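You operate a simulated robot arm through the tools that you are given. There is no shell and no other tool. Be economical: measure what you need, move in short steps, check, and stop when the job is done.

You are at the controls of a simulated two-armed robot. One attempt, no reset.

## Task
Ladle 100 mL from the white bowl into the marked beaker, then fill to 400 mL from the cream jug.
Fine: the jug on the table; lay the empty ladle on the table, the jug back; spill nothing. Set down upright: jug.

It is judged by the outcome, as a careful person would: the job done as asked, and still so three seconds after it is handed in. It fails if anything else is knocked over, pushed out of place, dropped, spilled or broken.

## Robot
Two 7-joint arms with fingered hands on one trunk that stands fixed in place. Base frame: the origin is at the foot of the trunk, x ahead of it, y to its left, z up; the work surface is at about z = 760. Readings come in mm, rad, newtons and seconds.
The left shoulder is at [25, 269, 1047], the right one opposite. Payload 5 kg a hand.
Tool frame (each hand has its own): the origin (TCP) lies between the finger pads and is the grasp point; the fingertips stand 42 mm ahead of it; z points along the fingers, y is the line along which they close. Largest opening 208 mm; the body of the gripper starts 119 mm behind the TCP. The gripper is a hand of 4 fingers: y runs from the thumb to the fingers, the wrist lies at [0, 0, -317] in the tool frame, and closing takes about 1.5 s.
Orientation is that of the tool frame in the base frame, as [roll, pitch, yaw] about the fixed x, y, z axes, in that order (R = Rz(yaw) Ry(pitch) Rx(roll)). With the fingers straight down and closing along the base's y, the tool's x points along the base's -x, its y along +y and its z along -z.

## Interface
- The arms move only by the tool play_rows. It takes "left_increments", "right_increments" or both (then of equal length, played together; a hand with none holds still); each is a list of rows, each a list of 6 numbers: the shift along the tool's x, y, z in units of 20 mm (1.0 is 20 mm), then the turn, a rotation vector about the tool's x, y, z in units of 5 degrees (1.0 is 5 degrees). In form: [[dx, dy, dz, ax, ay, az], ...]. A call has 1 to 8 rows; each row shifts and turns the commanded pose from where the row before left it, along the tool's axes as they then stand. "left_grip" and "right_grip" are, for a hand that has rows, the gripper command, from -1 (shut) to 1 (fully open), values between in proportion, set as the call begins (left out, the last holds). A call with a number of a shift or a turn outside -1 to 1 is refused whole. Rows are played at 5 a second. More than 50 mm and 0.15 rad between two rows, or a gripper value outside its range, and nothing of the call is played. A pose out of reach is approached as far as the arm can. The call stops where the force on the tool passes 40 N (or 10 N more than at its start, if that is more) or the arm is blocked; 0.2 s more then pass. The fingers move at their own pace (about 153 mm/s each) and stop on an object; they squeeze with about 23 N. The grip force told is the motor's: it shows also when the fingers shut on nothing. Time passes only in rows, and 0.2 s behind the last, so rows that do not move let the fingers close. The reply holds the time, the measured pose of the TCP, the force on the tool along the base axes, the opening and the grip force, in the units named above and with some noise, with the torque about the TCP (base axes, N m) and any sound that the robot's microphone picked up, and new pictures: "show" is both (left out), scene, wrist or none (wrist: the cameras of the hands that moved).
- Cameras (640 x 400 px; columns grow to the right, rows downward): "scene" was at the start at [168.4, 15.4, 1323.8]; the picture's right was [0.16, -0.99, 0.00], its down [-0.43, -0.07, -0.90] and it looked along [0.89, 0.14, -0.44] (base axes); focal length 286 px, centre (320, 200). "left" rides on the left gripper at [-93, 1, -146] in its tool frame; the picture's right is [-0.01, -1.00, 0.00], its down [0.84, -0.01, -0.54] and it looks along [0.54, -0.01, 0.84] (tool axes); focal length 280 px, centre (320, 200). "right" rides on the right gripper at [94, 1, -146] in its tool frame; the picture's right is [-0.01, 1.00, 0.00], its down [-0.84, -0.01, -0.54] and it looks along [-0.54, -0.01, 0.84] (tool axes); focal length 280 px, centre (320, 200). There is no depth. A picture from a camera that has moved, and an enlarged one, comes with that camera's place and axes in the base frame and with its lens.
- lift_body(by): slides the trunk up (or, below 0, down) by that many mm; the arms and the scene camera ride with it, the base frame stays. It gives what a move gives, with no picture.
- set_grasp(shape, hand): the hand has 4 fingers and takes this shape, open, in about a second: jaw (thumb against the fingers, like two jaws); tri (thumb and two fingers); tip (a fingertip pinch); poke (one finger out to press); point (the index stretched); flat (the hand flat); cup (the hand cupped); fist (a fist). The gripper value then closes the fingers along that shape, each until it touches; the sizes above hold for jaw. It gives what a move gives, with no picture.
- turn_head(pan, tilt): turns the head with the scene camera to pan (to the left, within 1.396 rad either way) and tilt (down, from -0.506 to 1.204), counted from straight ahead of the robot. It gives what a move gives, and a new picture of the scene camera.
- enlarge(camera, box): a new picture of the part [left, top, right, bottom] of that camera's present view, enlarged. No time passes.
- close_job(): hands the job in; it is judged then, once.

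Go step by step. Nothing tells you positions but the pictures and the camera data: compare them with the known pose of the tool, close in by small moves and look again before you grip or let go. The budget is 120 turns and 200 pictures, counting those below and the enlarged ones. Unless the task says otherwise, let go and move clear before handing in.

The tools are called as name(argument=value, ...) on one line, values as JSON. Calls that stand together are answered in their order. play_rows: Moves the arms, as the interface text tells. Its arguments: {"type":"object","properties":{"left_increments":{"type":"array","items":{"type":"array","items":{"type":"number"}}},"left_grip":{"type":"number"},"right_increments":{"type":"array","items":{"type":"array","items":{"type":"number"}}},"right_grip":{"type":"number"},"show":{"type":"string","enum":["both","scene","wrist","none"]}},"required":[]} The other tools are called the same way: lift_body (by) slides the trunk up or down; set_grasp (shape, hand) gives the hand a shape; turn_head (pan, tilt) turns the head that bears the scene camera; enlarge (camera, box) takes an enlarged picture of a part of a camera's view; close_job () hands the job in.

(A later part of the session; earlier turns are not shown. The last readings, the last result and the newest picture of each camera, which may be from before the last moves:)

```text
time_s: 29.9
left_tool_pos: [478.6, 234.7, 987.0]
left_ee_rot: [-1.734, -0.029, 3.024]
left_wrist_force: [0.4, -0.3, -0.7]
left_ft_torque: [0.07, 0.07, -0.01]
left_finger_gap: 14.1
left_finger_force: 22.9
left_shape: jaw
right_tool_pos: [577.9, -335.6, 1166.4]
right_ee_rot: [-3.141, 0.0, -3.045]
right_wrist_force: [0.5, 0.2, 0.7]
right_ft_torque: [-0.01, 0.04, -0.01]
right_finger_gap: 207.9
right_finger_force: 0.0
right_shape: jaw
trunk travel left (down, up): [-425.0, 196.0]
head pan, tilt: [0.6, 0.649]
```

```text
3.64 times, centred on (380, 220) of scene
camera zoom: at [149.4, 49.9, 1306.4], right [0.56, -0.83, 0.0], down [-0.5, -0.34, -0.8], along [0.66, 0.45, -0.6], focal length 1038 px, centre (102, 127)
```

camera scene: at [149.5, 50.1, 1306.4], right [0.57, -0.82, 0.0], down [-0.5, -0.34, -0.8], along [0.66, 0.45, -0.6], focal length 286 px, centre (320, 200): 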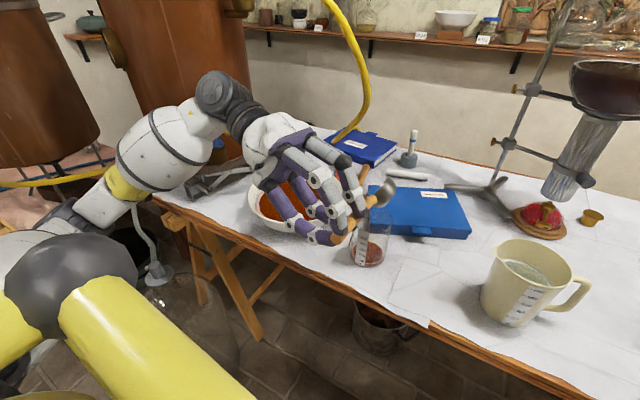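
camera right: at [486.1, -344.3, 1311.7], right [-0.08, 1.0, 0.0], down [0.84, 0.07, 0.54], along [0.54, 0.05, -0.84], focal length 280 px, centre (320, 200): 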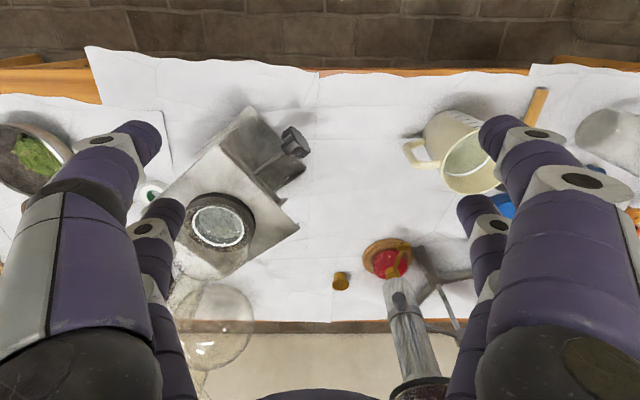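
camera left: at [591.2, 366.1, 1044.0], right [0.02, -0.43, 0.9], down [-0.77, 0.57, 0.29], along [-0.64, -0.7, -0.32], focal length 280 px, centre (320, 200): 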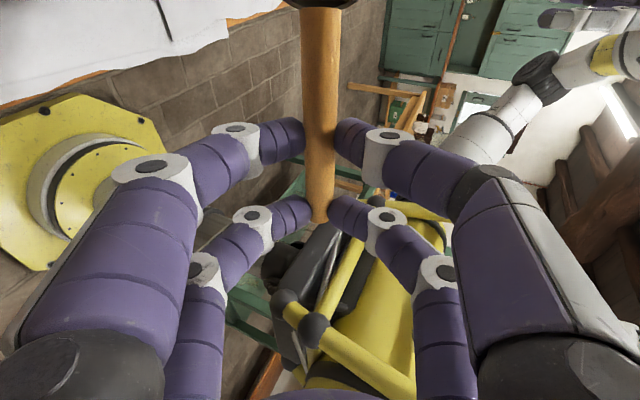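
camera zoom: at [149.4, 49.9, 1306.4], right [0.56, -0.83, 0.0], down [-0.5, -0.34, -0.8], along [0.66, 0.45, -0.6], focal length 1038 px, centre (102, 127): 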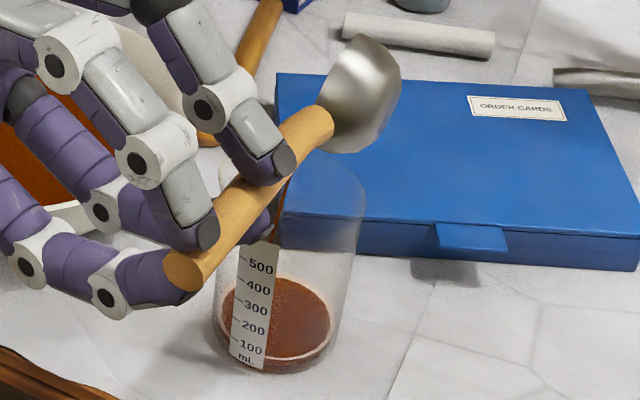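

play_rows(left_increments=[[0, 0, -0.1, 0.7, 0, 0.07], [0, 0, -0.1, 0.7, 0, 0.07], [0, 0, -0.1, 0.7, 0, 0.07], [0, 0, -0.1, 0.7, 0, 0.07], [0, 0, -0.1, 0.7, 0, 0.07], [0, 0, -0.1, 0.7, 0, 0.07], [0, 0, 0, 0, 0, 0], [0, 0, 0, 0, 0, 0]], show="none")

enlarge(camera="scene", box=[320, 165, 440, 275])

```text
time_s: 31.7
left_tool_pos: [480.0, 247.2, 987.2]
left_ee_rot: [-1.368, 0.007, 3.024]
left_wrist_force: [0.0, -0.3, -0.7]
left_ft_torque: [0.05, 0.06, -0.03]
left_finger_gap: 14.0
left_finger_force: 23.2
left_shape: jaw
right_tool_pos: [579.0, -334.4, 1167.2]
right_ee_rot: [3.141, -0.001, -3.043]
right_wrist_force: [-0.4, 0.1, 0.0]
right_ft_torque: [-0.04, 0.01, 0.04]
right_finger_gap: 207.9
right_finger_force: 0.0
right_shape: jaw
trunk travel left (down, up): [-425.0, 196.0]
head pan, tilt: [0.6, 0.649]
```

```text
3.64 times, centred on (380, 220) of scene
camera zoom: at [149.3, 49.8, 1306.5], right [0.56, -0.83, 0.0], down [-0.5, -0.34, -0.8], along [0.66, 0.45, -0.6], focal length 1038 px, centre (102, 127)
```

zoom: 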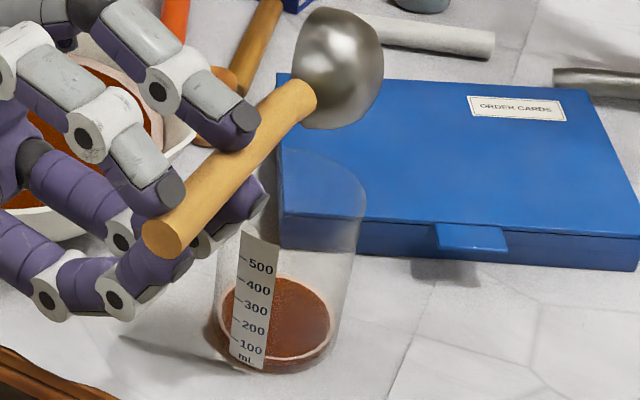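

enlarge(camera="scene", box=[350, 225, 390, 275])

```text
8.00 times, centred on (370, 250) of scene
camera zoom: at [149.3, 49.8, 1306.5], right [0.56, -0.83, 0.0], down [-0.5, -0.34, -0.8], along [0.66, 0.45, -0.6], focal length 2285 px, centre (-80, -200)
```

zoom: 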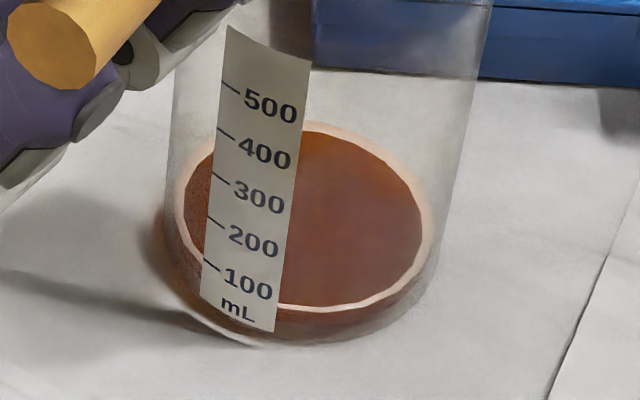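

The ladle is empty and the beaker reads somewhere below 100, roughly 75 mL. I'll roll the ladle back upright and then read the level unobstructed.

play_rows(left_increments=[[0, 0, 0, -1, 0, -0.103], [0, 0, 0, -1, 0, -0.103], [0, 0, 0, -1, 0, -0.103], [0, 0, 0, -1, 0, -0.103], [0, 0, 0, -1, 0, -0.103], [0, 0, 0, -1, 0, -0.103], [0, 0, 0, -1, 0, -0.103], [0, 0, 0, -1, 0, -0.103]], show="none")

play_rows(left_increments=[[0, 0, 0, -1, 0, -0.103], [0, 0, 0, -1, 0, -0.103], [0, 0, 0, -1, 0, -0.103], [0, 0, 0, -1, 0, -0.103], [0, 0, -0.2, -1, 0, -0.103], [0, 0, -0.3, -1, 0, -0.103], [0, 0, -0.3, -1, 0, -0.103], [0, 0, -0.3, -1, 0, -0.103]], show="none")

play_rows(left_increments=[[0, 0, -0.3, -1, 0, -0.103], [0, 0, -0.3, -1, 0, -0.103], [0, 0, -0.3, -1, 0, -0.103], [0, 0, -0.3, -1, 0, -0.103], [0, 1, -0.3, -0.2, 0, 0], [-0.3, 1, 0, 0, 0, 0], [-0.3, 1, 0, 0, 0, 0], [-0.3, 1, 0, 0, 0, 0]], show="none")

play_rows(left_increments=[[-0.3, 1, 0, 0, 0, 0], [-0.3, 1, 0, 0, 0, 0], [-0.3, 1, 0, 0, 0, 0], [-0.3, 1, 0, 0, 0, 0], [-0.3, 1, 0, 0, 0, 0], [-0.3, 1, 0, 0, 0, 0], [-0.3, 1, 0, 0, 0, 0]], show="scene")

enlarge(camera="scene", box=[345, 205, 395, 270])

```text
time_s: 33.5
left_tool_pos: [480.5, 246.9, 988.1]
left_ee_rot: [-2.07, -0.064, 3.032]
left_wrist_force: [-0.2, -0.7, -1.6]
left_ft_torque: [0.02, 0.06, 0.03]
left_finger_gap: 14.0
left_finger_force: 23.1
left_shape: jaw
right_tool_pos: [578.7, -335.5, 1166.3]
right_ee_rot: [-3.14, 0.0, -3.043]
right_wrist_force: [-0.4, -0.6, -0.5]
right_ft_torque: [0.0, -0.03, 0.01]
right_finger_gap: 207.8
right_finger_force: 0.1
right_shape: jaw
trunk travel left (down, up): [-425.0, 196.0]
head pan, tilt: [0.6, 0.649]
```

```text
time_s: 35.3
left_tool_pos: [482.7, 258.7, 1005.7]
left_ee_rot: [-2.771, -0.112, 3.087]
left_wrist_force: [-0.8, -1.1, -0.8]
left_ft_torque: [0.03, 0.05, -0.03]
left_finger_gap: 13.9
left_finger_force: 23.1
left_shape: jaw
right_tool_pos: [578.3, -334.7, 1167.0]
right_ee_rot: [3.141, -0.002, -3.043]
right_wrist_force: [-0.3, -0.6, -0.7]
right_ft_torque: [0.05, -0.06, 0.0]
right_finger_gap: 208.0
right_finger_force: 0.0
right_shape: jaw
trunk travel left (down, up): [-425.0, 196.0]
head pan, tilt: [0.6, 0.649]
```

```text
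time_s: 37.1
left_tool_pos: [506.1, 344.3, 1032.0]
left_ee_rot: [-3.141, -0.117, 3.122]
left_wrist_force: [0.1, 0.8, -1.0]
left_ft_torque: [0.02, 0.1, 0.04]
left_finger_gap: 13.9
left_finger_force: 22.9
left_shape: jaw
right_tool_pos: [577.9, -335.0, 1166.6]
right_ee_rot: [-3.14, -0.001, -3.044]
right_wrist_force: [-0.5, 0.4, 1.2]
right_ft_torque: [0.01, -0.04, -0.02]
right_finger_gap: 207.7
right_finger_force: 0.1
right_shape: jaw
trunk travel left (down, up): [-425.0, 196.0]
head pan, tilt: [0.6, 0.649]
```

```text
time_s: 38.7
left_tool_pos: [549.8, 484.2, 1026.7]
left_ee_rot: [-3.141, -0.118, 3.121]
left_wrist_force: [-0.5, 0.4, -1.0]
left_ft_torque: [-0.04, 0.1, 0.02]
left_finger_gap: 14.0
left_finger_force: 23.4
left_shape: jaw
right_tool_pos: [579.6, -335.1, 1166.8]
right_ee_rot: [-3.141, 0.0, -3.043]
right_wrist_force: [0.5, 0.4, 0.0]
right_ft_torque: [-0.08, -0.05, 0.01]
right_finger_gap: 208.1
right_finger_force: 0.0
right_shape: jaw
trunk travel left (down, up): [-425.0, 196.0]
head pan, tilt: [0.6, 0.649]
camera scene: at [149.3, 50.1, 1306.4], right [0.57, -0.82, 0.0], down [-0.5, -0.34, -0.8], along [0.66, 0.45, -0.6], focal length 286 px, centre (320, 200)
```

scene: 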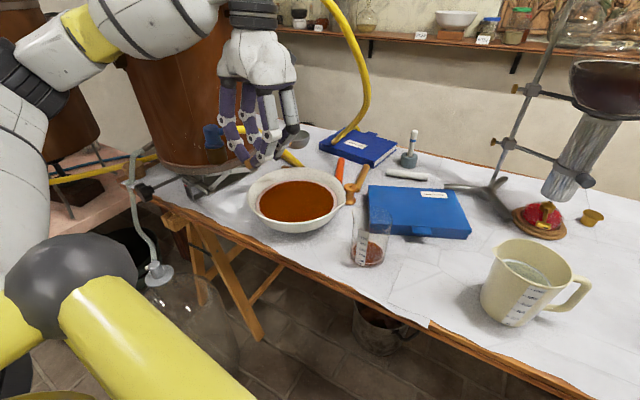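

```text
6.15 times, centred on (370, 238) of scene
camera zoom: at [149.3, 50.1, 1306.4], right [0.57, -0.82, 0.0], down [-0.5, -0.34, -0.8], along [0.66, 0.45, -0.6], focal length 1757 px, centre (12, -31)
```

zoom: 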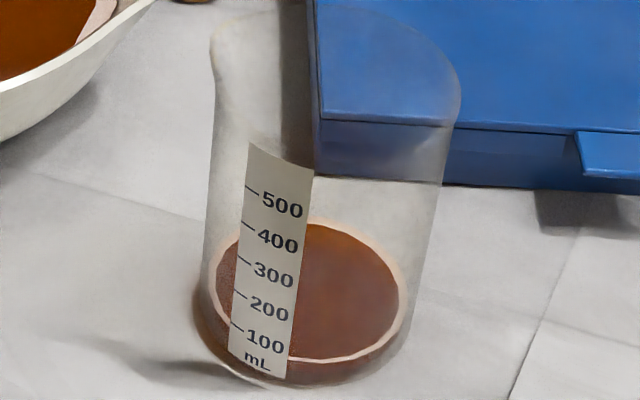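

The table is clean and the beaker reads about 65–75 mL. I'll take a second, partial scoop of about 30 mL by leaving the liquid at a steeper tilt (36°).

play_rows(left_increments=[[-0.15, -0.16, 0, 0, 1, 0], [-0.15, -0.16, 0, 0, 1, 0], [-0.15, -0.16, 0, 0, 1, 0], [-0.15, -0.16, 0, 0, 1, 0], [-0.1, -0.16, 0, 0, 1, 0], [0, 0, 0, 0, 0.86, 0], [-0.588, 0, 0.809, 0, 0, 0], [-0.588, 0, 0.809, 0, 0, 0]], show="none")

enlarge(camera="scene", box=[220, 110, 380, 240])

```text
time_s: 40.5
left_tool_pos: [562.8, 467.0, 982.6]
left_ee_rot: [-3.139, -0.63, 3.122]
left_wrist_force: [1.4, -0.2, -1.0]
left_ft_torque: [0.0, 0.04, -0.02]
left_finger_gap: 13.9
left_finger_force: 22.7
left_shape: jaw
right_tool_pos: [579.3, -335.2, 1167.7]
right_ee_rot: [-3.141, 0.001, -3.043]
right_wrist_force: [1.1, 0.0, -0.4]
right_ft_torque: [-0.01, 0.03, -0.04]
right_finger_gap: 208.0
right_finger_force: 0.0
right_shape: jaw
trunk travel left (down, up): [-425.0, 196.0]
head pan, tilt: [0.6, 0.649]
```

```text
3.08 times, centred on (300, 175) of scene
camera zoom: at [149.6, 49.9, 1306.3], right [0.56, -0.83, 0.0], down [-0.5, -0.34, -0.8], along [0.66, 0.45, -0.6], focal length 879 px, centre (382, 277)
```

zoom: 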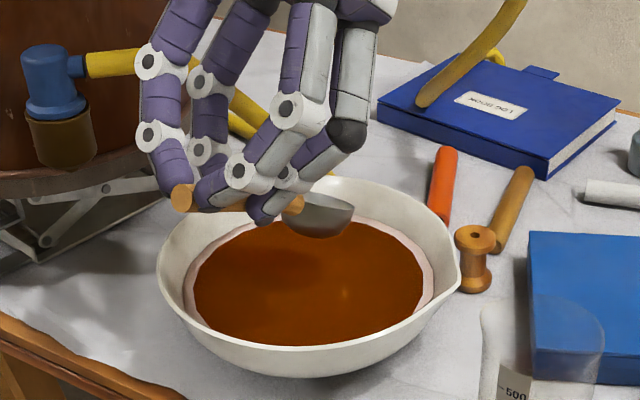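

play_rows(left_increments=[[-0.588, 0, 0.809, 0, 0, 0], [-0.588, 0, 0.809, 0, 0, 0], [-0.588, 0, 0.809, 0, 0, 0], [-0.44, 0, 0.6, 0, 0, 0], [0, 0, 0, 0, 0, 0], [0.2, 0, -0.28, 0, 0, 0], [0.3, 0, -0.4, 0, 0, 0], [0.3, 0, -0.4, 0, 0, 0]], show="none")

play_rows(left_increments=[[0.3, 0, -0.4, 0, 0, 0], [0.588, 0, -0.809, 0, 0, 0], [0.588, 0, -0.809, 0, 0, 0], [0.588, 0, -0.809, 0, -0.5, 0], [0.588, 0, -0.809, 0, -1, 0], [0.4, 0, -0.6, 0, -1, 0], [0.2, 0, -0.5, 0, -1, 0], [0.1, 0, -0.5, 0, -1, 0]], show="none")

play_rows(left_increments=[[0.1, 0, -0.4, 0, -1, 0], [0.1, 0, -0.4, 0, -0.3, 0], [0.1, 0, -0.2, 0, 0, 0]], show="none")

enlarge(camera="scene", box=[220, 90, 380, 220])

```text
time_s: 42.3
left_tool_pos: [563.4, 467.4, 936.1]
left_ee_rot: [-3.14, -0.629, 3.121]
left_wrist_force: [-0.1, 0.1, -1.4]
left_ft_torque: [-0.04, 0.04, -0.03]
left_finger_gap: 13.9
left_finger_force: 22.8
left_shape: jaw
right_tool_pos: [579.3, -334.6, 1166.5]
right_ee_rot: [3.141, 0.0, -3.044]
right_wrist_force: [-1.2, -0.1, 0.3]
right_ft_torque: [0.02, -0.03, 0.02]
right_finger_gap: 207.7
right_finger_force: 0.0
right_shape: jaw
trunk travel left (down, up): [-425.0, 196.0]
head pan, tilt: [0.6, 0.649]
```

```text
time_s: 44.1
left_tool_pos: [561.6, 468.0, 1061.2]
left_ee_rot: [-3.139, -0.237, 3.122]
left_wrist_force: [1.0, -0.8, -1.7]
left_ft_torque: [0.03, 0.05, 0.06]
left_finger_gap: 13.9
left_finger_force: 22.4
left_shape: jaw
right_tool_pos: [578.6, -334.1, 1166.5]
right_ee_rot: [-3.141, -0.001, -3.043]
right_wrist_force: [0.8, -0.2, -0.5]
right_ft_torque: [-0.03, -0.03, 0.0]
right_finger_gap: 207.9
right_finger_force: 0.0
right_shape: jaw
trunk travel left (down, up): [-425.0, 196.0]
head pan, tilt: [0.6, 0.649]
```

```text
time_s: 44.9
left_tool_pos: [558.7, 467.7, 1081.0]
left_ee_rot: [-3.139, -0.123, 3.125]
left_wrist_force: [-0.4, 0.0, -2.2]
left_ft_torque: [0.0, 0.11, 0.0]
left_finger_gap: 14.2
left_finger_force: 23.1
left_shape: jaw
right_tool_pos: [579.6, -334.3, 1166.4]
right_ee_rot: [3.141, 0.001, -3.043]
right_wrist_force: [0.8, 0.6, 0.7]
right_ft_torque: [-0.03, 0.02, 0.0]
right_finger_gap: 207.9
right_finger_force: 0.1
right_shape: jaw
trunk travel left (down, up): [-425.0, 196.0]
head pan, tilt: [0.6, 0.649]
```

```text
3.08 times, centred on (300, 155) of scene
camera zoom: at [149.5, 50.0, 1306.4], right [0.57, -0.82, 0.0], down [-0.5, -0.34, -0.8], along [0.66, 0.45, -0.6], focal length 879 px, centre (382, 338)
```

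zoom: 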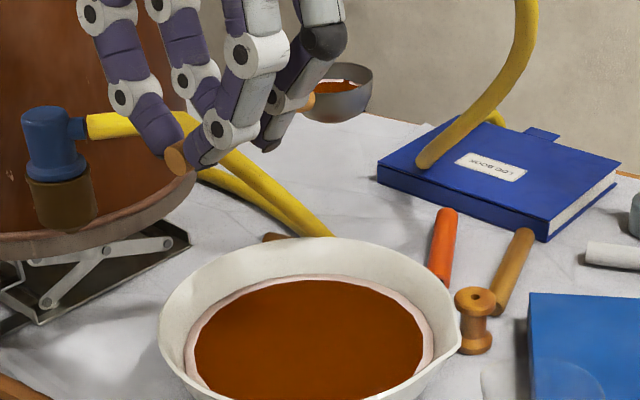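

enlarge(camera="scene", box=[285, 100, 325, 125])

```text
16.00 times, centred on (305, 112) of scene
camera zoom: at [149.5, 50.0, 1306.4], right [0.57, -0.82, 0.0], down [-0.5, -0.34, -0.8], along [0.66, 0.45, -0.6], focal length 4569 px, centre (560, 1600)
```

zoom: 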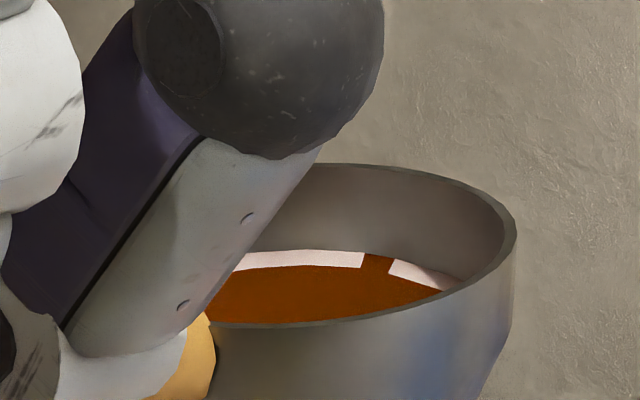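

It's a smaller fill, as planned. I'll carry it to the beaker, offset a bit more to -y this time.

play_rows(left_increments=[[0.25, -0.5, 0.03, 0, 0, 0], [0.25, -0.87, 0.03, 0, 0, 0], [0.25, -0.87, 0.03, 0, 0, 0], [0.25, -0.87, 0.03, 0, 0, 0], [0.25, -0.87, 0.03, 0, 0, 0], [0.25, -0.87, 0.03, 0, 0, 0], [0.25, -0.87, 0.03, 0, 0, 0], [0.25, -0.87, 0.03, 0, 0, 0]], show="none")

play_rows(left_increments=[[0.25, -0.87, 0.03, 0, 0, 0], [0.25, -0.87, 0.03, 0, 0, 0], [0.2, -0.87, 0.6, 0, 0, 0], [0.2, -0.87, 0.8, 0, 0, 0], [0.1, -0.87, 0.8, 0, 0, 0], [0.1, -0.87, 0.8, 0, 0, 0], [0, -0.87, 0.8, 0, 0, 0], [0, -0.7, 0.5, 0, 0, 0]], show="none")

enlarge(camera="scene", box=[310, 150, 430, 280])

```text
time_s: 46.7
left_tool_pos: [517.6, 335.9, 1081.4]
left_ee_rot: [-3.139, -0.124, 3.123]
left_wrist_force: [-1.0, -0.3, -1.5]
left_ft_torque: [0.02, 0.13, -0.01]
left_finger_gap: 13.7
left_finger_force: 23.0
left_shape: jaw
right_tool_pos: [577.9, -336.4, 1166.6]
right_ee_rot: [-3.141, -0.001, -3.044]
right_wrist_force: [0.4, -0.8, 0.0]
right_ft_torque: [0.05, -0.02, 0.03]
right_finger_gap: 208.0
right_finger_force: 0.0
right_shape: jaw
trunk travel left (down, up): [-425.0, 196.0]
head pan, tilt: [0.6, 0.649]
```

```text
time_s: 48.5
left_tool_pos: [481.4, 199.9, 997.4]
left_ee_rot: [-3.14, -0.122, 3.122]
left_wrist_force: [-0.8, 0.2, -1.1]
left_ft_torque: [0.04, 0.1, 0.0]
left_finger_gap: 14.1
left_finger_force: 23.0
left_shape: jaw
right_tool_pos: [580.2, -335.3, 1165.7]
right_ee_rot: [-3.14, 0.002, -3.043]
right_wrist_force: [0.7, -0.4, -0.2]
right_ft_torque: [0.0, 0.05, -0.02]
right_finger_gap: 207.8
right_finger_force: 0.0
right_shape: jaw
trunk travel left (down, up): [-425.0, 196.0]
head pan, tilt: [0.6, 0.649]
```

```text
3.08 times, centred on (370, 215) of scene
camera zoom: at [149.5, 49.7, 1306.4], right [0.56, -0.83, 0.0], down [-0.5, -0.34, -0.8], along [0.66, 0.45, -0.6], focal length 879 px, centre (166, 154)
```

zoom: 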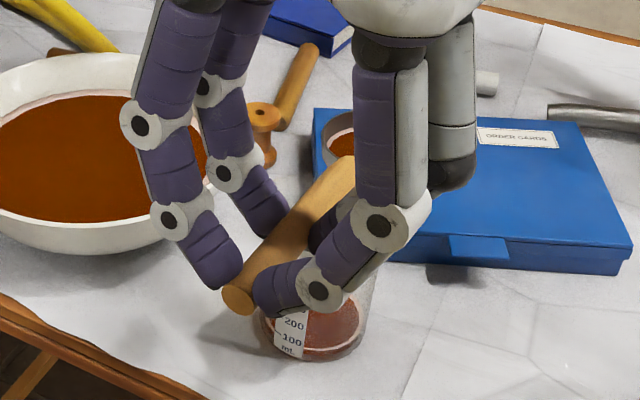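

I'll roll now, slowly once the liquid reaches the lip.

play_rows(left_increments=[[0, 0, 0.3, 1, 0, 0.1], [0, 0, 0.3, 1, 0, 0.1], [0, 0, 0, 1, 0, 0.1], [0, 0, 0, 0.8, 0, 0.08], [0, 0, 0, 0.6, 0, 0.06], [0, 0.08, -0.05, 0.6, 0, 0.06], [0, 0.08, -0.05, 0.6, 0, 0.06], [0, 0.08, -0.05, 0.6, 0, 0.06]], show="none")

enlarge(camera="scene", box=[320, 165, 440, 275])

```text
time_s: 50.3
left_tool_pos: [481.2, 206.4, 986.0]
left_ee_rot: [-2.594, -0.109, 3.072]
left_wrist_force: [0.1, 1.2, -1.2]
left_ft_torque: [0.05, 0.12, -0.02]
left_finger_gap: 13.9
left_finger_force: 22.4
left_shape: jaw
right_tool_pos: [579.4, -336.1, 1166.7]
right_ee_rot: [3.141, -0.001, -3.044]
right_wrist_force: [0.1, 0.6, -0.3]
right_ft_torque: [-0.07, 0.0, 0.02]
right_finger_gap: 208.3
right_finger_force: 0.0
right_shape: jaw
trunk travel left (down, up): [-425.0, 196.0]
head pan, tilt: [0.6, 0.649]
```

```text
3.64 times, centred on (380, 220) of scene
camera zoom: at [149.4, 50.1, 1306.4], right [0.57, -0.82, 0.0], down [-0.5, -0.34, -0.8], along [0.66, 0.45, -0.6], focal length 1038 px, centre (102, 127)
```

zoom: 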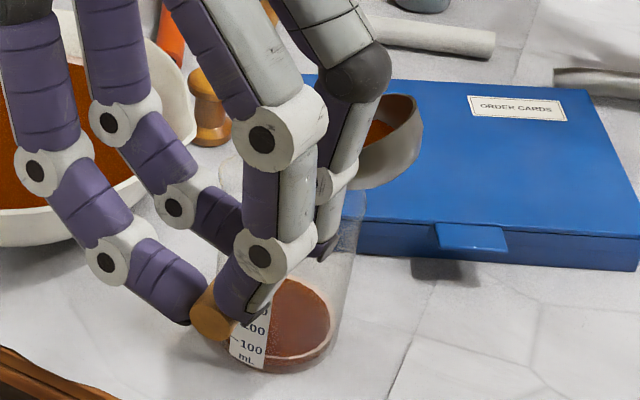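

play_rows(left_increments=[[0, 0.09, -0.05, 0.6, 0, 0.06], [0, 0.08, -0.06, 0.6, 0, 0.06], [0, 0.08, -0.06, 0.6, 0, 0.06], [0, 0.08, -0.06, 0.6, 0, 0.06], [0, 0.07, -0.07, 0.6, 0, 0.06], [0, 0.07, -0.07, 0.6, 0, 0.06], [0, 0.06, -0.07, 0.6, 0, 0.06], [0, 0.06, -0.08, 0.6, 0, 0.06]], show="none")

enlarge(camera="scene", box=[320, 165, 440, 275])

```text
time_s: 52.1
left_tool_pos: [481.6, 223.1, 986.6]
left_ee_rot: [-2.171, -0.078, 3.041]
left_wrist_force: [-0.3, 1.0, -1.3]
left_ft_torque: [0.02, 0.1, 0.01]
left_finger_gap: 13.6
left_finger_force: 23.3
left_shape: jaw
right_tool_pos: [578.8, -335.0, 1166.6]
right_ee_rot: [-3.141, -0.001, -3.043]
right_wrist_force: [0.2, 0.9, 1.0]
right_ft_torque: [-0.03, 0.04, 0.0]
right_finger_gap: 207.8
right_finger_force: 0.0
right_shape: jaw
trunk travel left (down, up): [-425.0, 196.0]
head pan, tilt: [0.6, 0.649]
```

```text
3.64 times, centred on (380, 220) of scene
camera zoom: at [149.5, 50.1, 1306.4], right [0.57, -0.82, 0.0], down [-0.5, -0.34, -0.8], along [0.66, 0.45, -0.6], focal length 1038 px, centre (102, 127)
```

zoom: 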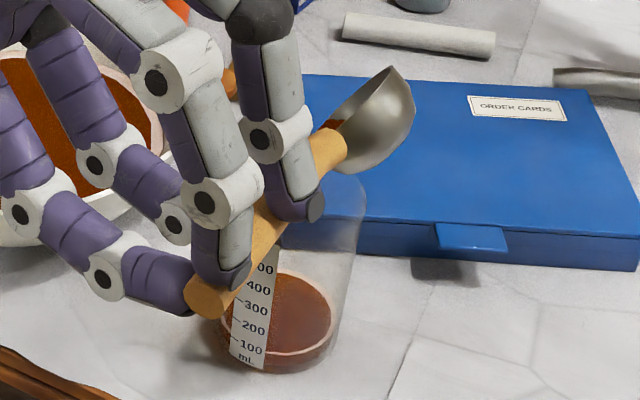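

play_rows(left_increments=[[0, 0.04, -0.08, 0.6, 0, 0.06], [0, 0.04, -0.08, 0.6, 0, 0.06], [0, 0.04, -0.08, 0.6, 0, 0.06], [0, 0.03, -0.1, 0.7, 0, 0.07], [0, 0.03, -0.1, 0.7, 0, 0.07], [0, 0.02, -0.1, 0.7, 0, 0.07], [0, 0.01, -0.1, 0.7, 0, 0.07], [0, 0, -0.1, 0.7, 0, 0.07]], show="none")

enlarge(camera="scene", box=[345, 205, 395, 270])

play_rows(left_increments=[[0, 0, -0.1, 0.7, 0, 0.07], [0, 0, -0.1, 0.7, 0, 0.07], [0, 0, -0.1, 0.7, 0, 0.07], [0, 0, -0.05, 0.7, 0, 0.07], [0, 0, -0.05, 0.7, 0, 0.07], [0, 0, 0, 0.7, 0, 0.07], [0, 0, 0, 0, 0, 0], [0, 0, 0, 0, 0, 0]], show="none")

enlarge(camera="scene", box=[345, 205, 395, 270])

```text
time_s: 53.9
left_tool_pos: [484.8, 236.7, 988.9]
left_ee_rot: [-1.706, -0.036, 3.026]
left_wrist_force: [-0.5, 0.2, -0.3]
left_ft_torque: [0.06, 0.1, -0.01]
left_finger_gap: 13.7
left_finger_force: 23.3
left_shape: jaw
right_tool_pos: [578.9, -334.1, 1166.7]
right_ee_rot: [3.141, 0.0, -3.044]
right_wrist_force: [1.4, 0.6, -0.3]
right_ft_torque: [-0.03, -0.01, 0.02]
right_finger_gap: 208.0
right_finger_force: 0.0
right_shape: jaw
trunk travel left (down, up): [-425.0, 196.0]
head pan, tilt: [0.6, 0.649]
```

```text
6.15 times, centred on (370, 238) of scene
camera zoom: at [149.5, 50.0, 1306.4], right [0.57, -0.82, 0.0], down [-0.5, -0.34, -0.8], along [0.66, 0.45, -0.6], focal length 1757 px, centre (12, -31)
```

zoom: 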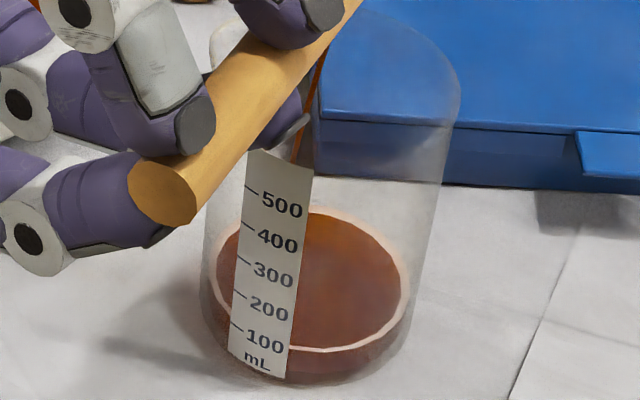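

```text
time_s: 55.7
left_tool_pos: [483.9, 246.0, 988.4]
left_ee_rot: [-1.34, 0.0, 3.026]
left_wrist_force: [-0.9, -0.8, -1.4]
left_ft_torque: [0.06, 0.09, 0.01]
left_finger_gap: 13.5
left_finger_force: 23.3
left_shape: jaw
right_tool_pos: [579.2, -335.8, 1166.8]
right_ee_rot: [3.141, -0.001, -3.046]
right_wrist_force: [0.3, -0.2, -0.6]
right_ft_torque: [-0.02, 0.0, -0.01]
right_finger_gap: 207.9
right_finger_force: 0.0
right_shape: jaw
trunk travel left (down, up): [-425.0, 196.0]
head pan, tilt: [0.6, 0.649]
```

```text
6.15 times, centred on (370, 238) of scene
camera zoom: at [149.3, 49.9, 1306.5], right [0.56, -0.83, 0.0], down [-0.5, -0.34, -0.8], along [0.66, 0.45, -0.6], focal length 1757 px, centre (12, -31)
```

zoom: 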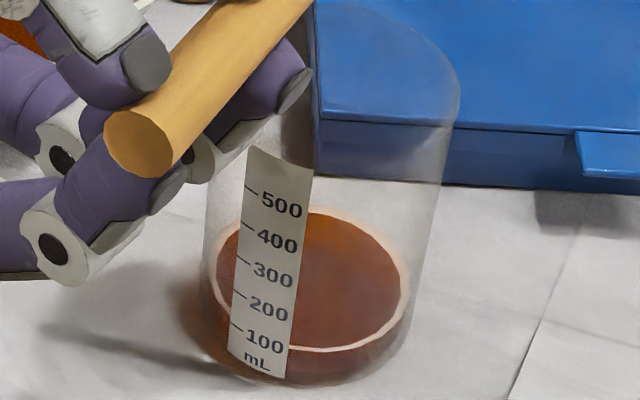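

enlarge(camera="scene", box=[355, 240, 385, 270])

```text
13.33 times, centred on (370, 255) of scene
camera zoom: at [149.3, 49.9, 1306.5], right [0.56, -0.83, 0.0], down [-0.5, -0.34, -0.8], along [0.66, 0.45, -0.6], focal length 3808 px, centre (-347, -533)
```

zoom: 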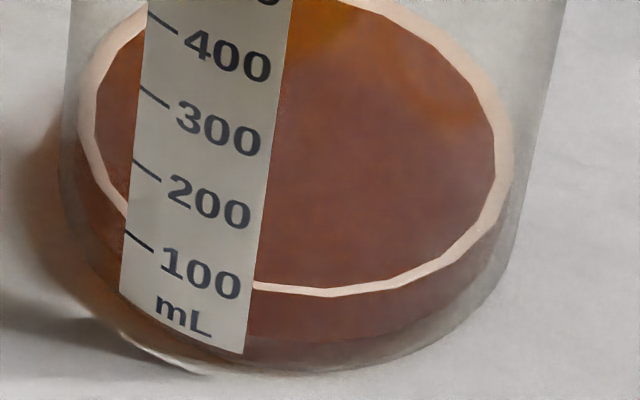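

The level sits at about the 100 mark, within reading error. I'll roll the ladle back over the beaker, then return it to its original spot.

play_rows(left_increments=[[0, 0, 0, -1, 0, -0.1], [0, 0, 0, -1, 0, -0.1], [0, 0, 0, -1, 0, -0.1], [0, 0, 0, -1, 0, -0.1], [0, 0, 0, -1, 0, -0.1], [0, 0, 0, -1, 0, -0.1], [0, 0, 0, -1, 0, -0.1], [0, 0, 0, -1, 0, -0.1]], show="none")

play_rows(left_increments=[[0, 0, 0, -1, 0, -0.1], [0, 0, 0, -1, 0, -0.1], [0, 0, 0, -1, 0, -0.1], [0, 0, 0, -1, 0, -0.1], [0, 0, -0.2, -1, 0, -0.1], [0, 0, -0.3, -1, 0, -0.1], [0, 0, -0.3, -1, 0, -0.1], [0, 0, -0.3, -1, 0, -0.1]], show="none")

play_rows(left_increments=[[0, 0, -0.3, -1, 0, -0.1], [0, 0, -0.3, -1, 0, -0.1], [0, 0, -0.3, -1, 0, -0.1], [0, 0, -0.3, -1, 0, -0.1], [0, -1, -0.3, -0.5, -0.4, -0.05], [0, -1, 0, 0, -0.5, 0], [0, -1, 0, 0, -0.5, 0], [0, -1, 0, 0, 0, 0]], show="scene")

```text
time_s: 57.5
left_tool_pos: [485.2, 244.5, 988.2]
left_ee_rot: [-2.043, -0.068, 3.033]
left_wrist_force: [1.3, 0.1, -1.3]
left_ft_torque: [0.05, 0.06, 0.0]
left_finger_gap: 13.7
left_finger_force: 23.3
left_shape: jaw
right_tool_pos: [578.5, -335.1, 1166.8]
right_ee_rot: [-3.141, 0.002, -3.044]
right_wrist_force: [0.3, -0.8, -0.2]
right_ft_torque: [0.04, -0.04, -0.02]
right_finger_gap: 208.1
right_finger_force: 0.0
right_shape: jaw
trunk travel left (down, up): [-425.0, 196.0]
head pan, tilt: [0.6, 0.649]
```

```text
time_s: 59.3
left_tool_pos: [487.4, 256.7, 1008.1]
left_ee_rot: [-2.744, -0.115, 3.084]
left_wrist_force: [-0.1, 0.4, -1.8]
left_ft_torque: [0.05, 0.05, -0.03]
left_finger_gap: 13.8
left_finger_force: 23.0
left_shape: jaw
right_tool_pos: [578.1, -335.5, 1167.5]
right_ee_rot: [3.139, -0.001, -3.043]
right_wrist_force: [0.2, -0.1, 0.9]
right_ft_torque: [0.08, -0.07, 0.0]
right_finger_gap: 207.9
right_finger_force: 0.1
right_shape: jaw
trunk travel left (down, up): [-425.0, 196.0]
head pan, tilt: [0.6, 0.649]
```

```text
time_s: 61.1
left_tool_pos: [491.3, 183.4, 1036.2]
left_ee_rot: [-3.141, -0.001, 3.124]
left_wrist_force: [0.0, 0.0, -0.8]
left_ft_torque: [0.02, 0.07, 0.03]
left_finger_gap: 13.5
left_finger_force: 23.0
left_shape: jaw
right_tool_pos: [579.7, -334.8, 1165.8]
right_ee_rot: [-3.14, -0.002, -3.043]
right_wrist_force: [-0.3, 0.2, -0.8]
right_ft_torque: [0.03, -0.03, -0.04]
right_finger_gap: 207.9
right_finger_force: 0.1
right_shape: jaw
trunk travel left (down, up): [-425.0, 196.0]
head pan, tilt: [0.6, 0.649]
camera scene: at [149.4, 49.6, 1306.4], right [0.56, -0.83, 0.0], down [-0.5, -0.34, -0.8], along [0.66, 0.45, -0.6], focal length 286 px, centre (320, 200)
```

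scene: 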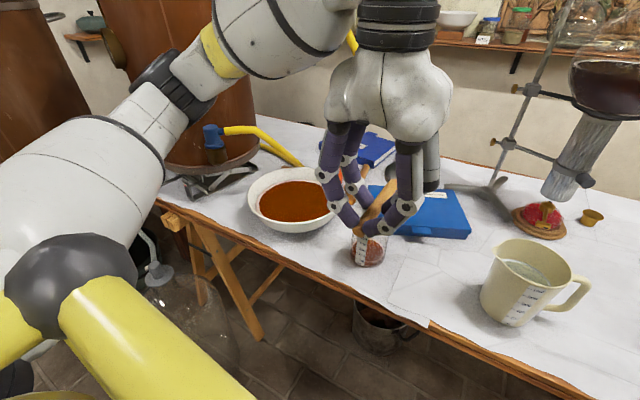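

play_rows(left_increments=[[-0.5, -1, 0, 0, 0, 0], [-0.8, -1, 0, 0, 0, 0], [-0.8, -1, 0.2, 0, 0, 0], [-0.8, -1, 0.6, 0, 0, 0], [-0.8, -1, 0.8, 0, 0, 0], [-0.8, -0.52, 1, 0, 0, 0], [-0.78, 0, 1, 0, 0, 0], [0, 0, 0.4, 0, 0, 0]], show="none")

turn_head(pan=0.161, tilt=0.6)

```text
time_s: 62.9
left_tool_pos: [593.8, 71.4, 956.4]
left_ee_rot: [-3.137, -0.003, 3.124]
left_wrist_force: [0.6, 0.0, 0.2]
left_ft_torque: [0.01, 0.1, -0.02]
left_finger_gap: 13.6
left_finger_force: 23.0
left_shape: jaw
right_tool_pos: [578.3, -334.8, 1165.9]
right_ee_rot: [3.141, -0.001, -3.044]
right_wrist_force: [0.2, -0.2, -0.3]
right_ft_torque: [0.01, 0.03, 0.01]
right_finger_gap: 208.1
right_finger_force: 0.0
right_shape: jaw
trunk travel left (down, up): [-425.0, 196.0]
head pan, tilt: [0.6, 0.649]
```

```text
time_s: 63.8
left_tool_pos: [594.0, 71.6, 956.6]
left_ee_rot: [-3.139, -0.001, 3.123]
left_wrist_force: [-0.6, 0.7, -0.9]
left_ft_torque: [0.02, 0.06, -0.04]
left_finger_gap: 13.8
left_finger_force: 22.8
left_shape: jaw
right_tool_pos: [578.8, -335.9, 1166.4]
right_ee_rot: [-3.141, 0.0, -3.046]
right_wrist_force: [-0.4, -0.8, 0.5]
right_ft_torque: [0.02, 0.02, 0.04]
right_finger_gap: 207.7
right_finger_force: 0.0
right_shape: jaw
trunk travel left (down, up): [-425.0, 196.0]
head pan, tilt: [0.161, 0.6]
camera scene: at [165.0, 15.0, 1310.7], right [0.16, -0.99, 0.0], down [-0.56, -0.09, -0.83], along [0.81, 0.13, -0.57], focal length 286 px, centre (320, 200)
```

scene: 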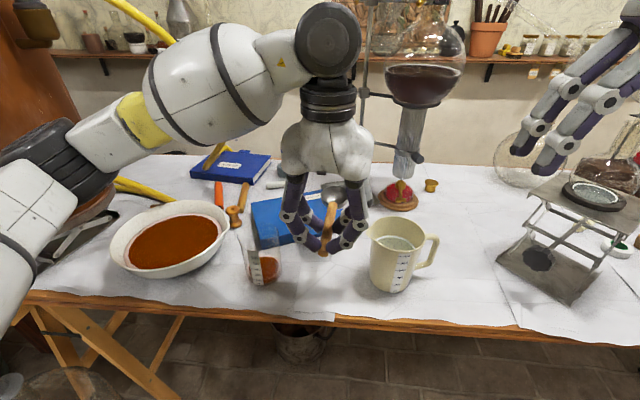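

play_rows(left_increments=[[0, 0.05, 1, 0, 0, 0], [0, 0, 1, 0, 0, 0], [0, 0, 1, 0, 0, 0], [0, 0, 1, 0, 0, 0], [0, 0, 1, 0, 0, 0], [0, 0, 0.8, 0, 0, 0], [0, 0, 0.5, 0, 0, 0]])

enlarge(camera="scene", box=[250, 180, 430, 310])

```text
time_s: 65.4
left_tool_pos: [593.9, 72.8, 830.4]
left_ee_rot: [-3.138, 0.0, 3.123]
left_wrist_force: [0.4, -0.6, -0.1]
left_ft_torque: [0.0, 0.09, 0.01]
left_finger_gap: 13.4
left_finger_force: 23.0
left_shape: jaw
right_tool_pos: [578.4, -335.0, 1166.8]
right_ee_rot: [-3.141, -0.001, -3.044]
right_wrist_force: [-0.2, -0.5, 0.1]
right_ft_torque: [0.02, 0.02, 0.04]
right_finger_gap: 208.1
right_finger_force: 0.0
right_shape: jaw
trunk travel left (down, up): [-425.0, 196.0]
head pan, tilt: [0.161, 0.6]
camera scene: at [165.1, 14.9, 1310.7], right [0.16, -0.99, 0.0], down [-0.56, -0.09, -0.83], along [0.81, 0.13, -0.57], focal length 286 px, centre (320, 200)
camera left: at [688.4, 71.4, 976.7], right [0.0, -1.0, 0.0], down [-0.84, 0.0, 0.54], along [-0.54, 0.0, -0.84], focal length 280 px, centre (320, 200)
```

scene: 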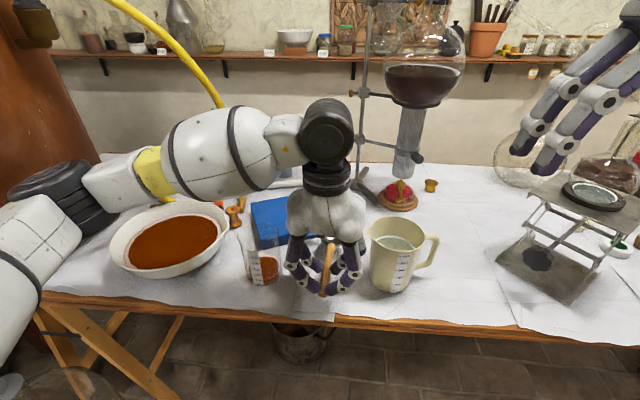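
left: 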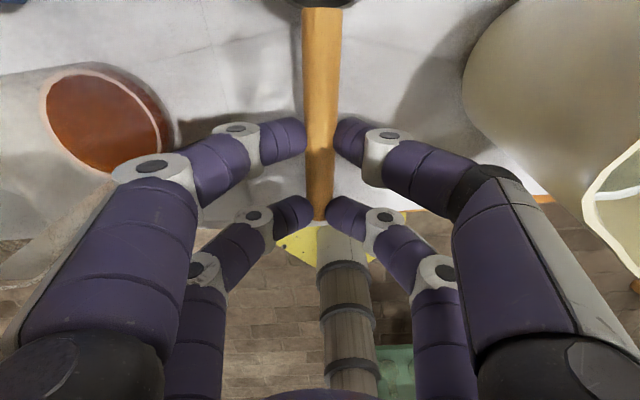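

```text
3.08 times, centred on (340, 245) of scene
camera zoom: at [165.1, 14.9, 1310.7], right [0.16, -0.99, 0.0], down [-0.56, -0.09, -0.83], along [0.81, 0.13, -0.57], focal length 879 px, centre (258, 62)
```

zoom: 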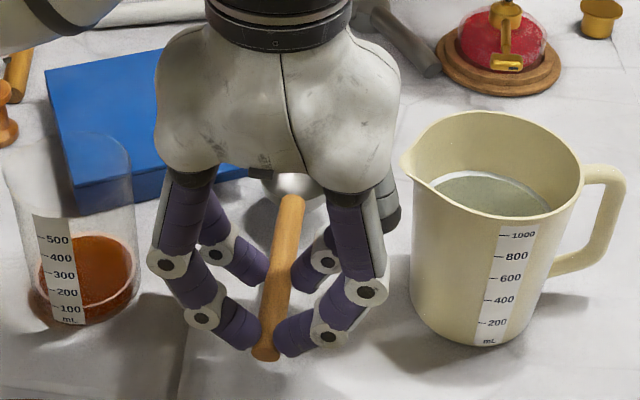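

play_rows(left_increments=[[0, 0, 0.4, 0, 0, 0], [0, 0, 0.3, 0, 0, 0], [0, 0, 0.2, 0, 0, 0], [0, 0, 0.1, 0, 0, 0], [0, 0, 0.1, 0, 0, 0]], show="wrist")

```text
time_s: 66.6
left_tool_pos: [593.5, 71.5, 810.2]
left_ee_rot: [-3.14, 0.001, 3.125]
left_wrist_force: [1.9, 1.6, 16.8]
left_ft_torque: [0.09, 0.71, -0.02]
left_finger_gap: 14.0
left_finger_force: 22.9
left_shape: jaw
right_tool_pos: [578.1, -334.3, 1166.9]
right_ee_rot: [-3.141, 0.0, -3.044]
right_wrist_force: [-0.5, 0.3, 0.4]
right_ft_torque: [0.01, -0.04, -0.01]
right_finger_gap: 208.1
right_finger_force: 0.2
right_shape: jaw
trunk travel left (down, up): [-425.0, 196.0]
head pan, tilt: [0.161, 0.6]
camera left: at [688.0, 71.5, 955.9], right [0.0, -1.0, 0.0], down [-0.84, 0.0, 0.54], along [-0.54, 0.0, -0.84], focal length 280 px, centre (320, 200)
```

left: 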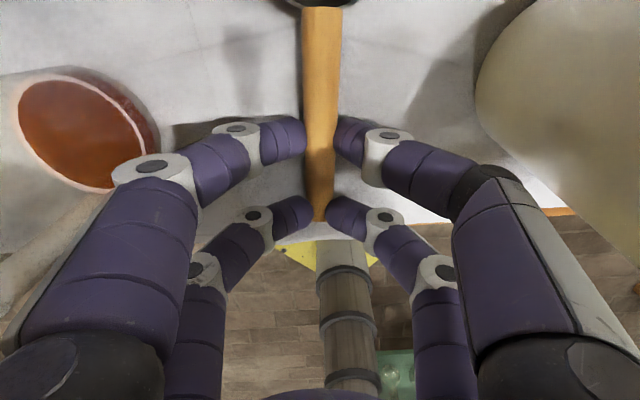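

Contact with the table. I'll ease up 1 mm and open the fingers modestly.

play_rows(left_increments=[[0, 0, -0.05, 0, 0, 0]], show="none")

play_rows(left_increments=[[0, 0, 0, 0, 0, 0], [0, 0, 0, 0, 0, 0], [0, 0, 0, 0, 0, 0], [0, 0, 0, 0, 0, 0]], left_grip=-0.4, show="wrist")

```text
time_s: 67.0
left_tool_pos: [593.5, 72.5, 809.0]
left_ee_rot: [-3.139, -0.002, 3.125]
left_wrist_force: [1.9, -0.3, 14.2]
left_ft_torque: [-0.04, 0.57, 0.0]
left_finger_gap: 14.1
left_finger_force: 23.2
left_shape: jaw
right_tool_pos: [578.0, -336.0, 1167.6]
right_ee_rot: [-3.141, 0.001, -3.043]
right_wrist_force: [-0.4, -0.3, 0.0]
right_ft_torque: [0.01, 0.0, 0.03]
right_finger_gap: 207.9
right_finger_force: 0.0
right_shape: jaw
trunk travel left (down, up): [-425.0, 196.0]
head pan, tilt: [0.161, 0.6]
```

```text
time_s: 68.0
left_tool_pos: [593.5, 71.6, 810.0]
left_ee_rot: [-3.14, -0.002, 3.126]
left_wrist_force: [-0.1, -0.2, 0.9]
left_ft_torque: [-0.02, 0.01, 0.0]
left_finger_gap: 62.2
left_finger_force: 0.1
left_shape: jaw
right_tool_pos: [578.9, -336.1, 1166.8]
right_ee_rot: [-3.14, 0.001, -3.042]
right_wrist_force: [-0.1, -1.1, -0.7]
right_ft_torque: [0.05, -0.02, -0.01]
right_finger_gap: 207.9
right_finger_force: 0.1
right_shape: jaw
trunk travel left (down, up): [-425.0, 196.0]
head pan, tilt: [0.161, 0.6]
camera left: at [688.2, 71.7, 955.0], right [0.0, -1.0, 0.0], down [-0.84, 0.0, 0.54], along [-0.54, 0.0, -0.84], focal length 280 px, centre (320, 200)
```

left: 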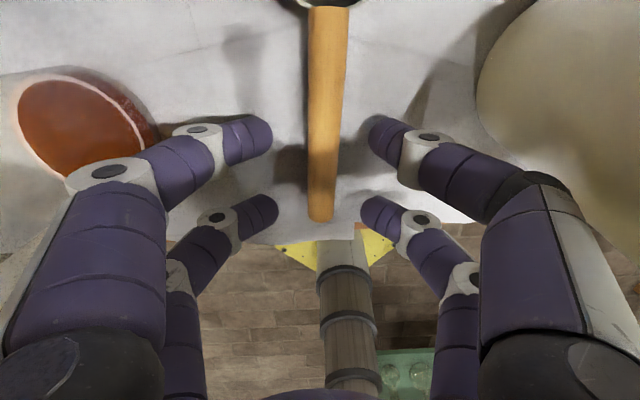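

The ladle rests on the table. I'll raise the left hand and park it back-left.

play_rows(left_increments=[[0, 0, -1, 0, 0, 0], [0, 0, -1, 0, 0, 0], [0, 0, -1, 0, 0, 0], [0, 0, -1, 0, 0, 0], [0, 0, -1, 0, 0, 0], [0, 0, -1, 0, 0, 0], [0, 0, -1, 0, 0, 0], [0, 0, -1, 0, 0, 0]], show="none")

play_rows(left_increments=[[0.5, 0, -1, 0, 0, 0], [1, 0.5, -1, 0, 0, 0], [1, 1, -1, 0, 0, 0], [1, 1, -1, 0, 0, 0], [1, 1, -0.5, 0, 0, 0], [0.5, 1, 0, 0, 0, 0], [0.5, 1, 0, 0, 0, 0], [0, 1, 0, 0, 0, 0]], show="none")

play_rows(left_increments=[[0, 1, 0, 0, 0, 0], [0, 1, 0, 0, 0, 0], [0, 1, 0, 0, 0, 0], [0, 1, 0, 0, 0, 0], [0, 1, 0, 0, 0, 0], [0, 1, 0, 0, 0, 0], [0, 1, 0, 0, 0, 0], [0, 1, 0, 0, 0, 0]], show="scene")

enlarge(camera="scene", box=[230, 190, 450, 310])

enlarge(camera="scene", box=[240, 230, 290, 295])

```text
time_s: 69.8
left_tool_pos: [594.4, 72.4, 969.9]
left_ee_rot: [3.141, -0.002, 3.124]
left_wrist_force: [0.3, 0.4, -0.3]
left_ft_torque: [0.04, -0.02, 0.0]
left_finger_gap: 62.0
left_finger_force: 0.0
left_shape: jaw
right_tool_pos: [578.1, -335.1, 1166.8]
right_ee_rot: [-3.142, -0.001, -3.044]
right_wrist_force: [0.1, -0.8, 0.2]
right_ft_torque: [0.01, -0.05, 0.0]
right_finger_gap: 207.7
right_finger_force: 0.0
right_shape: jaw
trunk travel left (down, up): [-425.0, 196.0]
head pan, tilt: [0.161, 0.6]
```

```text
time_s: 71.6
left_tool_pos: [487.4, 204.8, 1059.7]
left_ee_rot: [-3.141, -0.001, 3.124]
left_wrist_force: [-0.8, -0.5, -1.2]
left_ft_torque: [-0.03, -0.03, -0.03]
left_finger_gap: 62.1
left_finger_force: 0.2
left_shape: jaw
right_tool_pos: [578.0, -335.1, 1166.3]
right_ee_rot: [3.141, -0.001, -3.044]
right_wrist_force: [-0.2, -0.1, 0.3]
right_ft_torque: [-0.08, 0.0, 0.01]
right_finger_gap: 207.9
right_finger_force: 0.1
right_shape: jaw
trunk travel left (down, up): [-425.0, 196.0]
head pan, tilt: [0.161, 0.6]
```

```text
time_s: 73.4
left_tool_pos: [488.2, 365.1, 1058.1]
left_ee_rot: [-3.14, -0.003, 3.125]
left_wrist_force: [-0.6, -0.1, 0.9]
left_ft_torque: [-0.03, -0.05, 0.02]
left_finger_gap: 62.4
left_finger_force: 0.0
left_shape: jaw
right_tool_pos: [579.0, -334.5, 1168.2]
right_ee_rot: [-3.141, 0.0, -3.043]
right_wrist_force: [-0.3, 0.6, 0.2]
right_ft_torque: [-0.04, 0.02, 0.0]
right_finger_gap: 207.8
right_finger_force: 0.1
right_shape: jaw
trunk travel left (down, up): [-425.0, 196.0]
head pan, tilt: [0.161, 0.6]
camera scene: at [165.0, 15.3, 1310.8], right [0.16, -0.99, 0.0], down [-0.56, -0.09, -0.83], along [0.81, 0.13, -0.56], focal length 286 px, centre (320, 200)
```

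scene: 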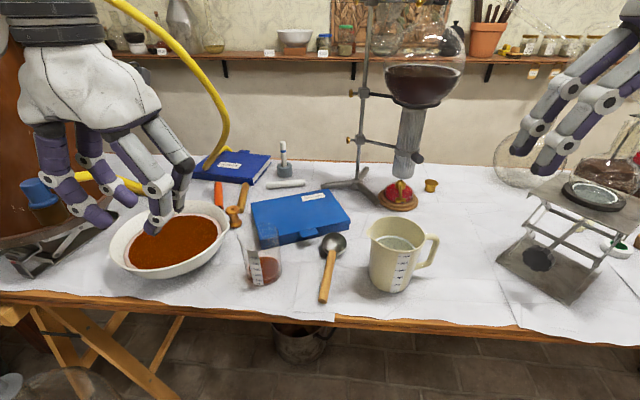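

```text
2.91 times, centred on (340, 250) of scene
camera zoom: at [165.0, 15.3, 1310.8], right [0.16, -0.99, 0.0], down [-0.56, -0.09, -0.83], along [0.81, 0.13, -0.56], focal length 831 px, centre (262, 54)
```

zoom: 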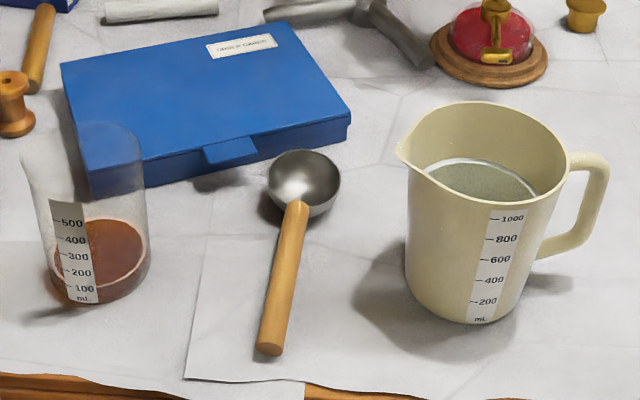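

```text
6.15 times, centred on (265, 262) of scene
camera zoom: at [165.0, 15.3, 1310.8], right [0.16, -0.99, 0.0], down [-0.56, -0.09, -0.83], along [0.81, 0.13, -0.56], focal length 1757 px, centre (658, -185)
```

zoom: 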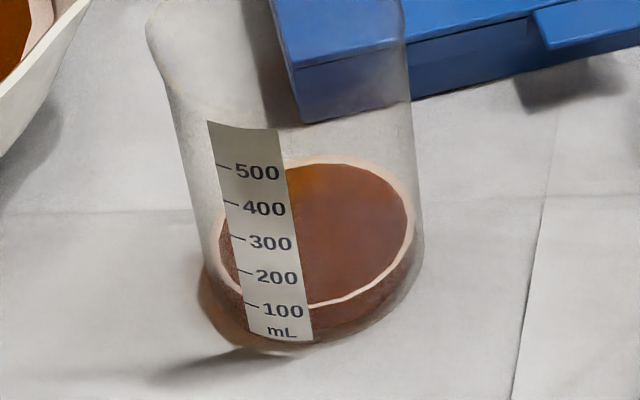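

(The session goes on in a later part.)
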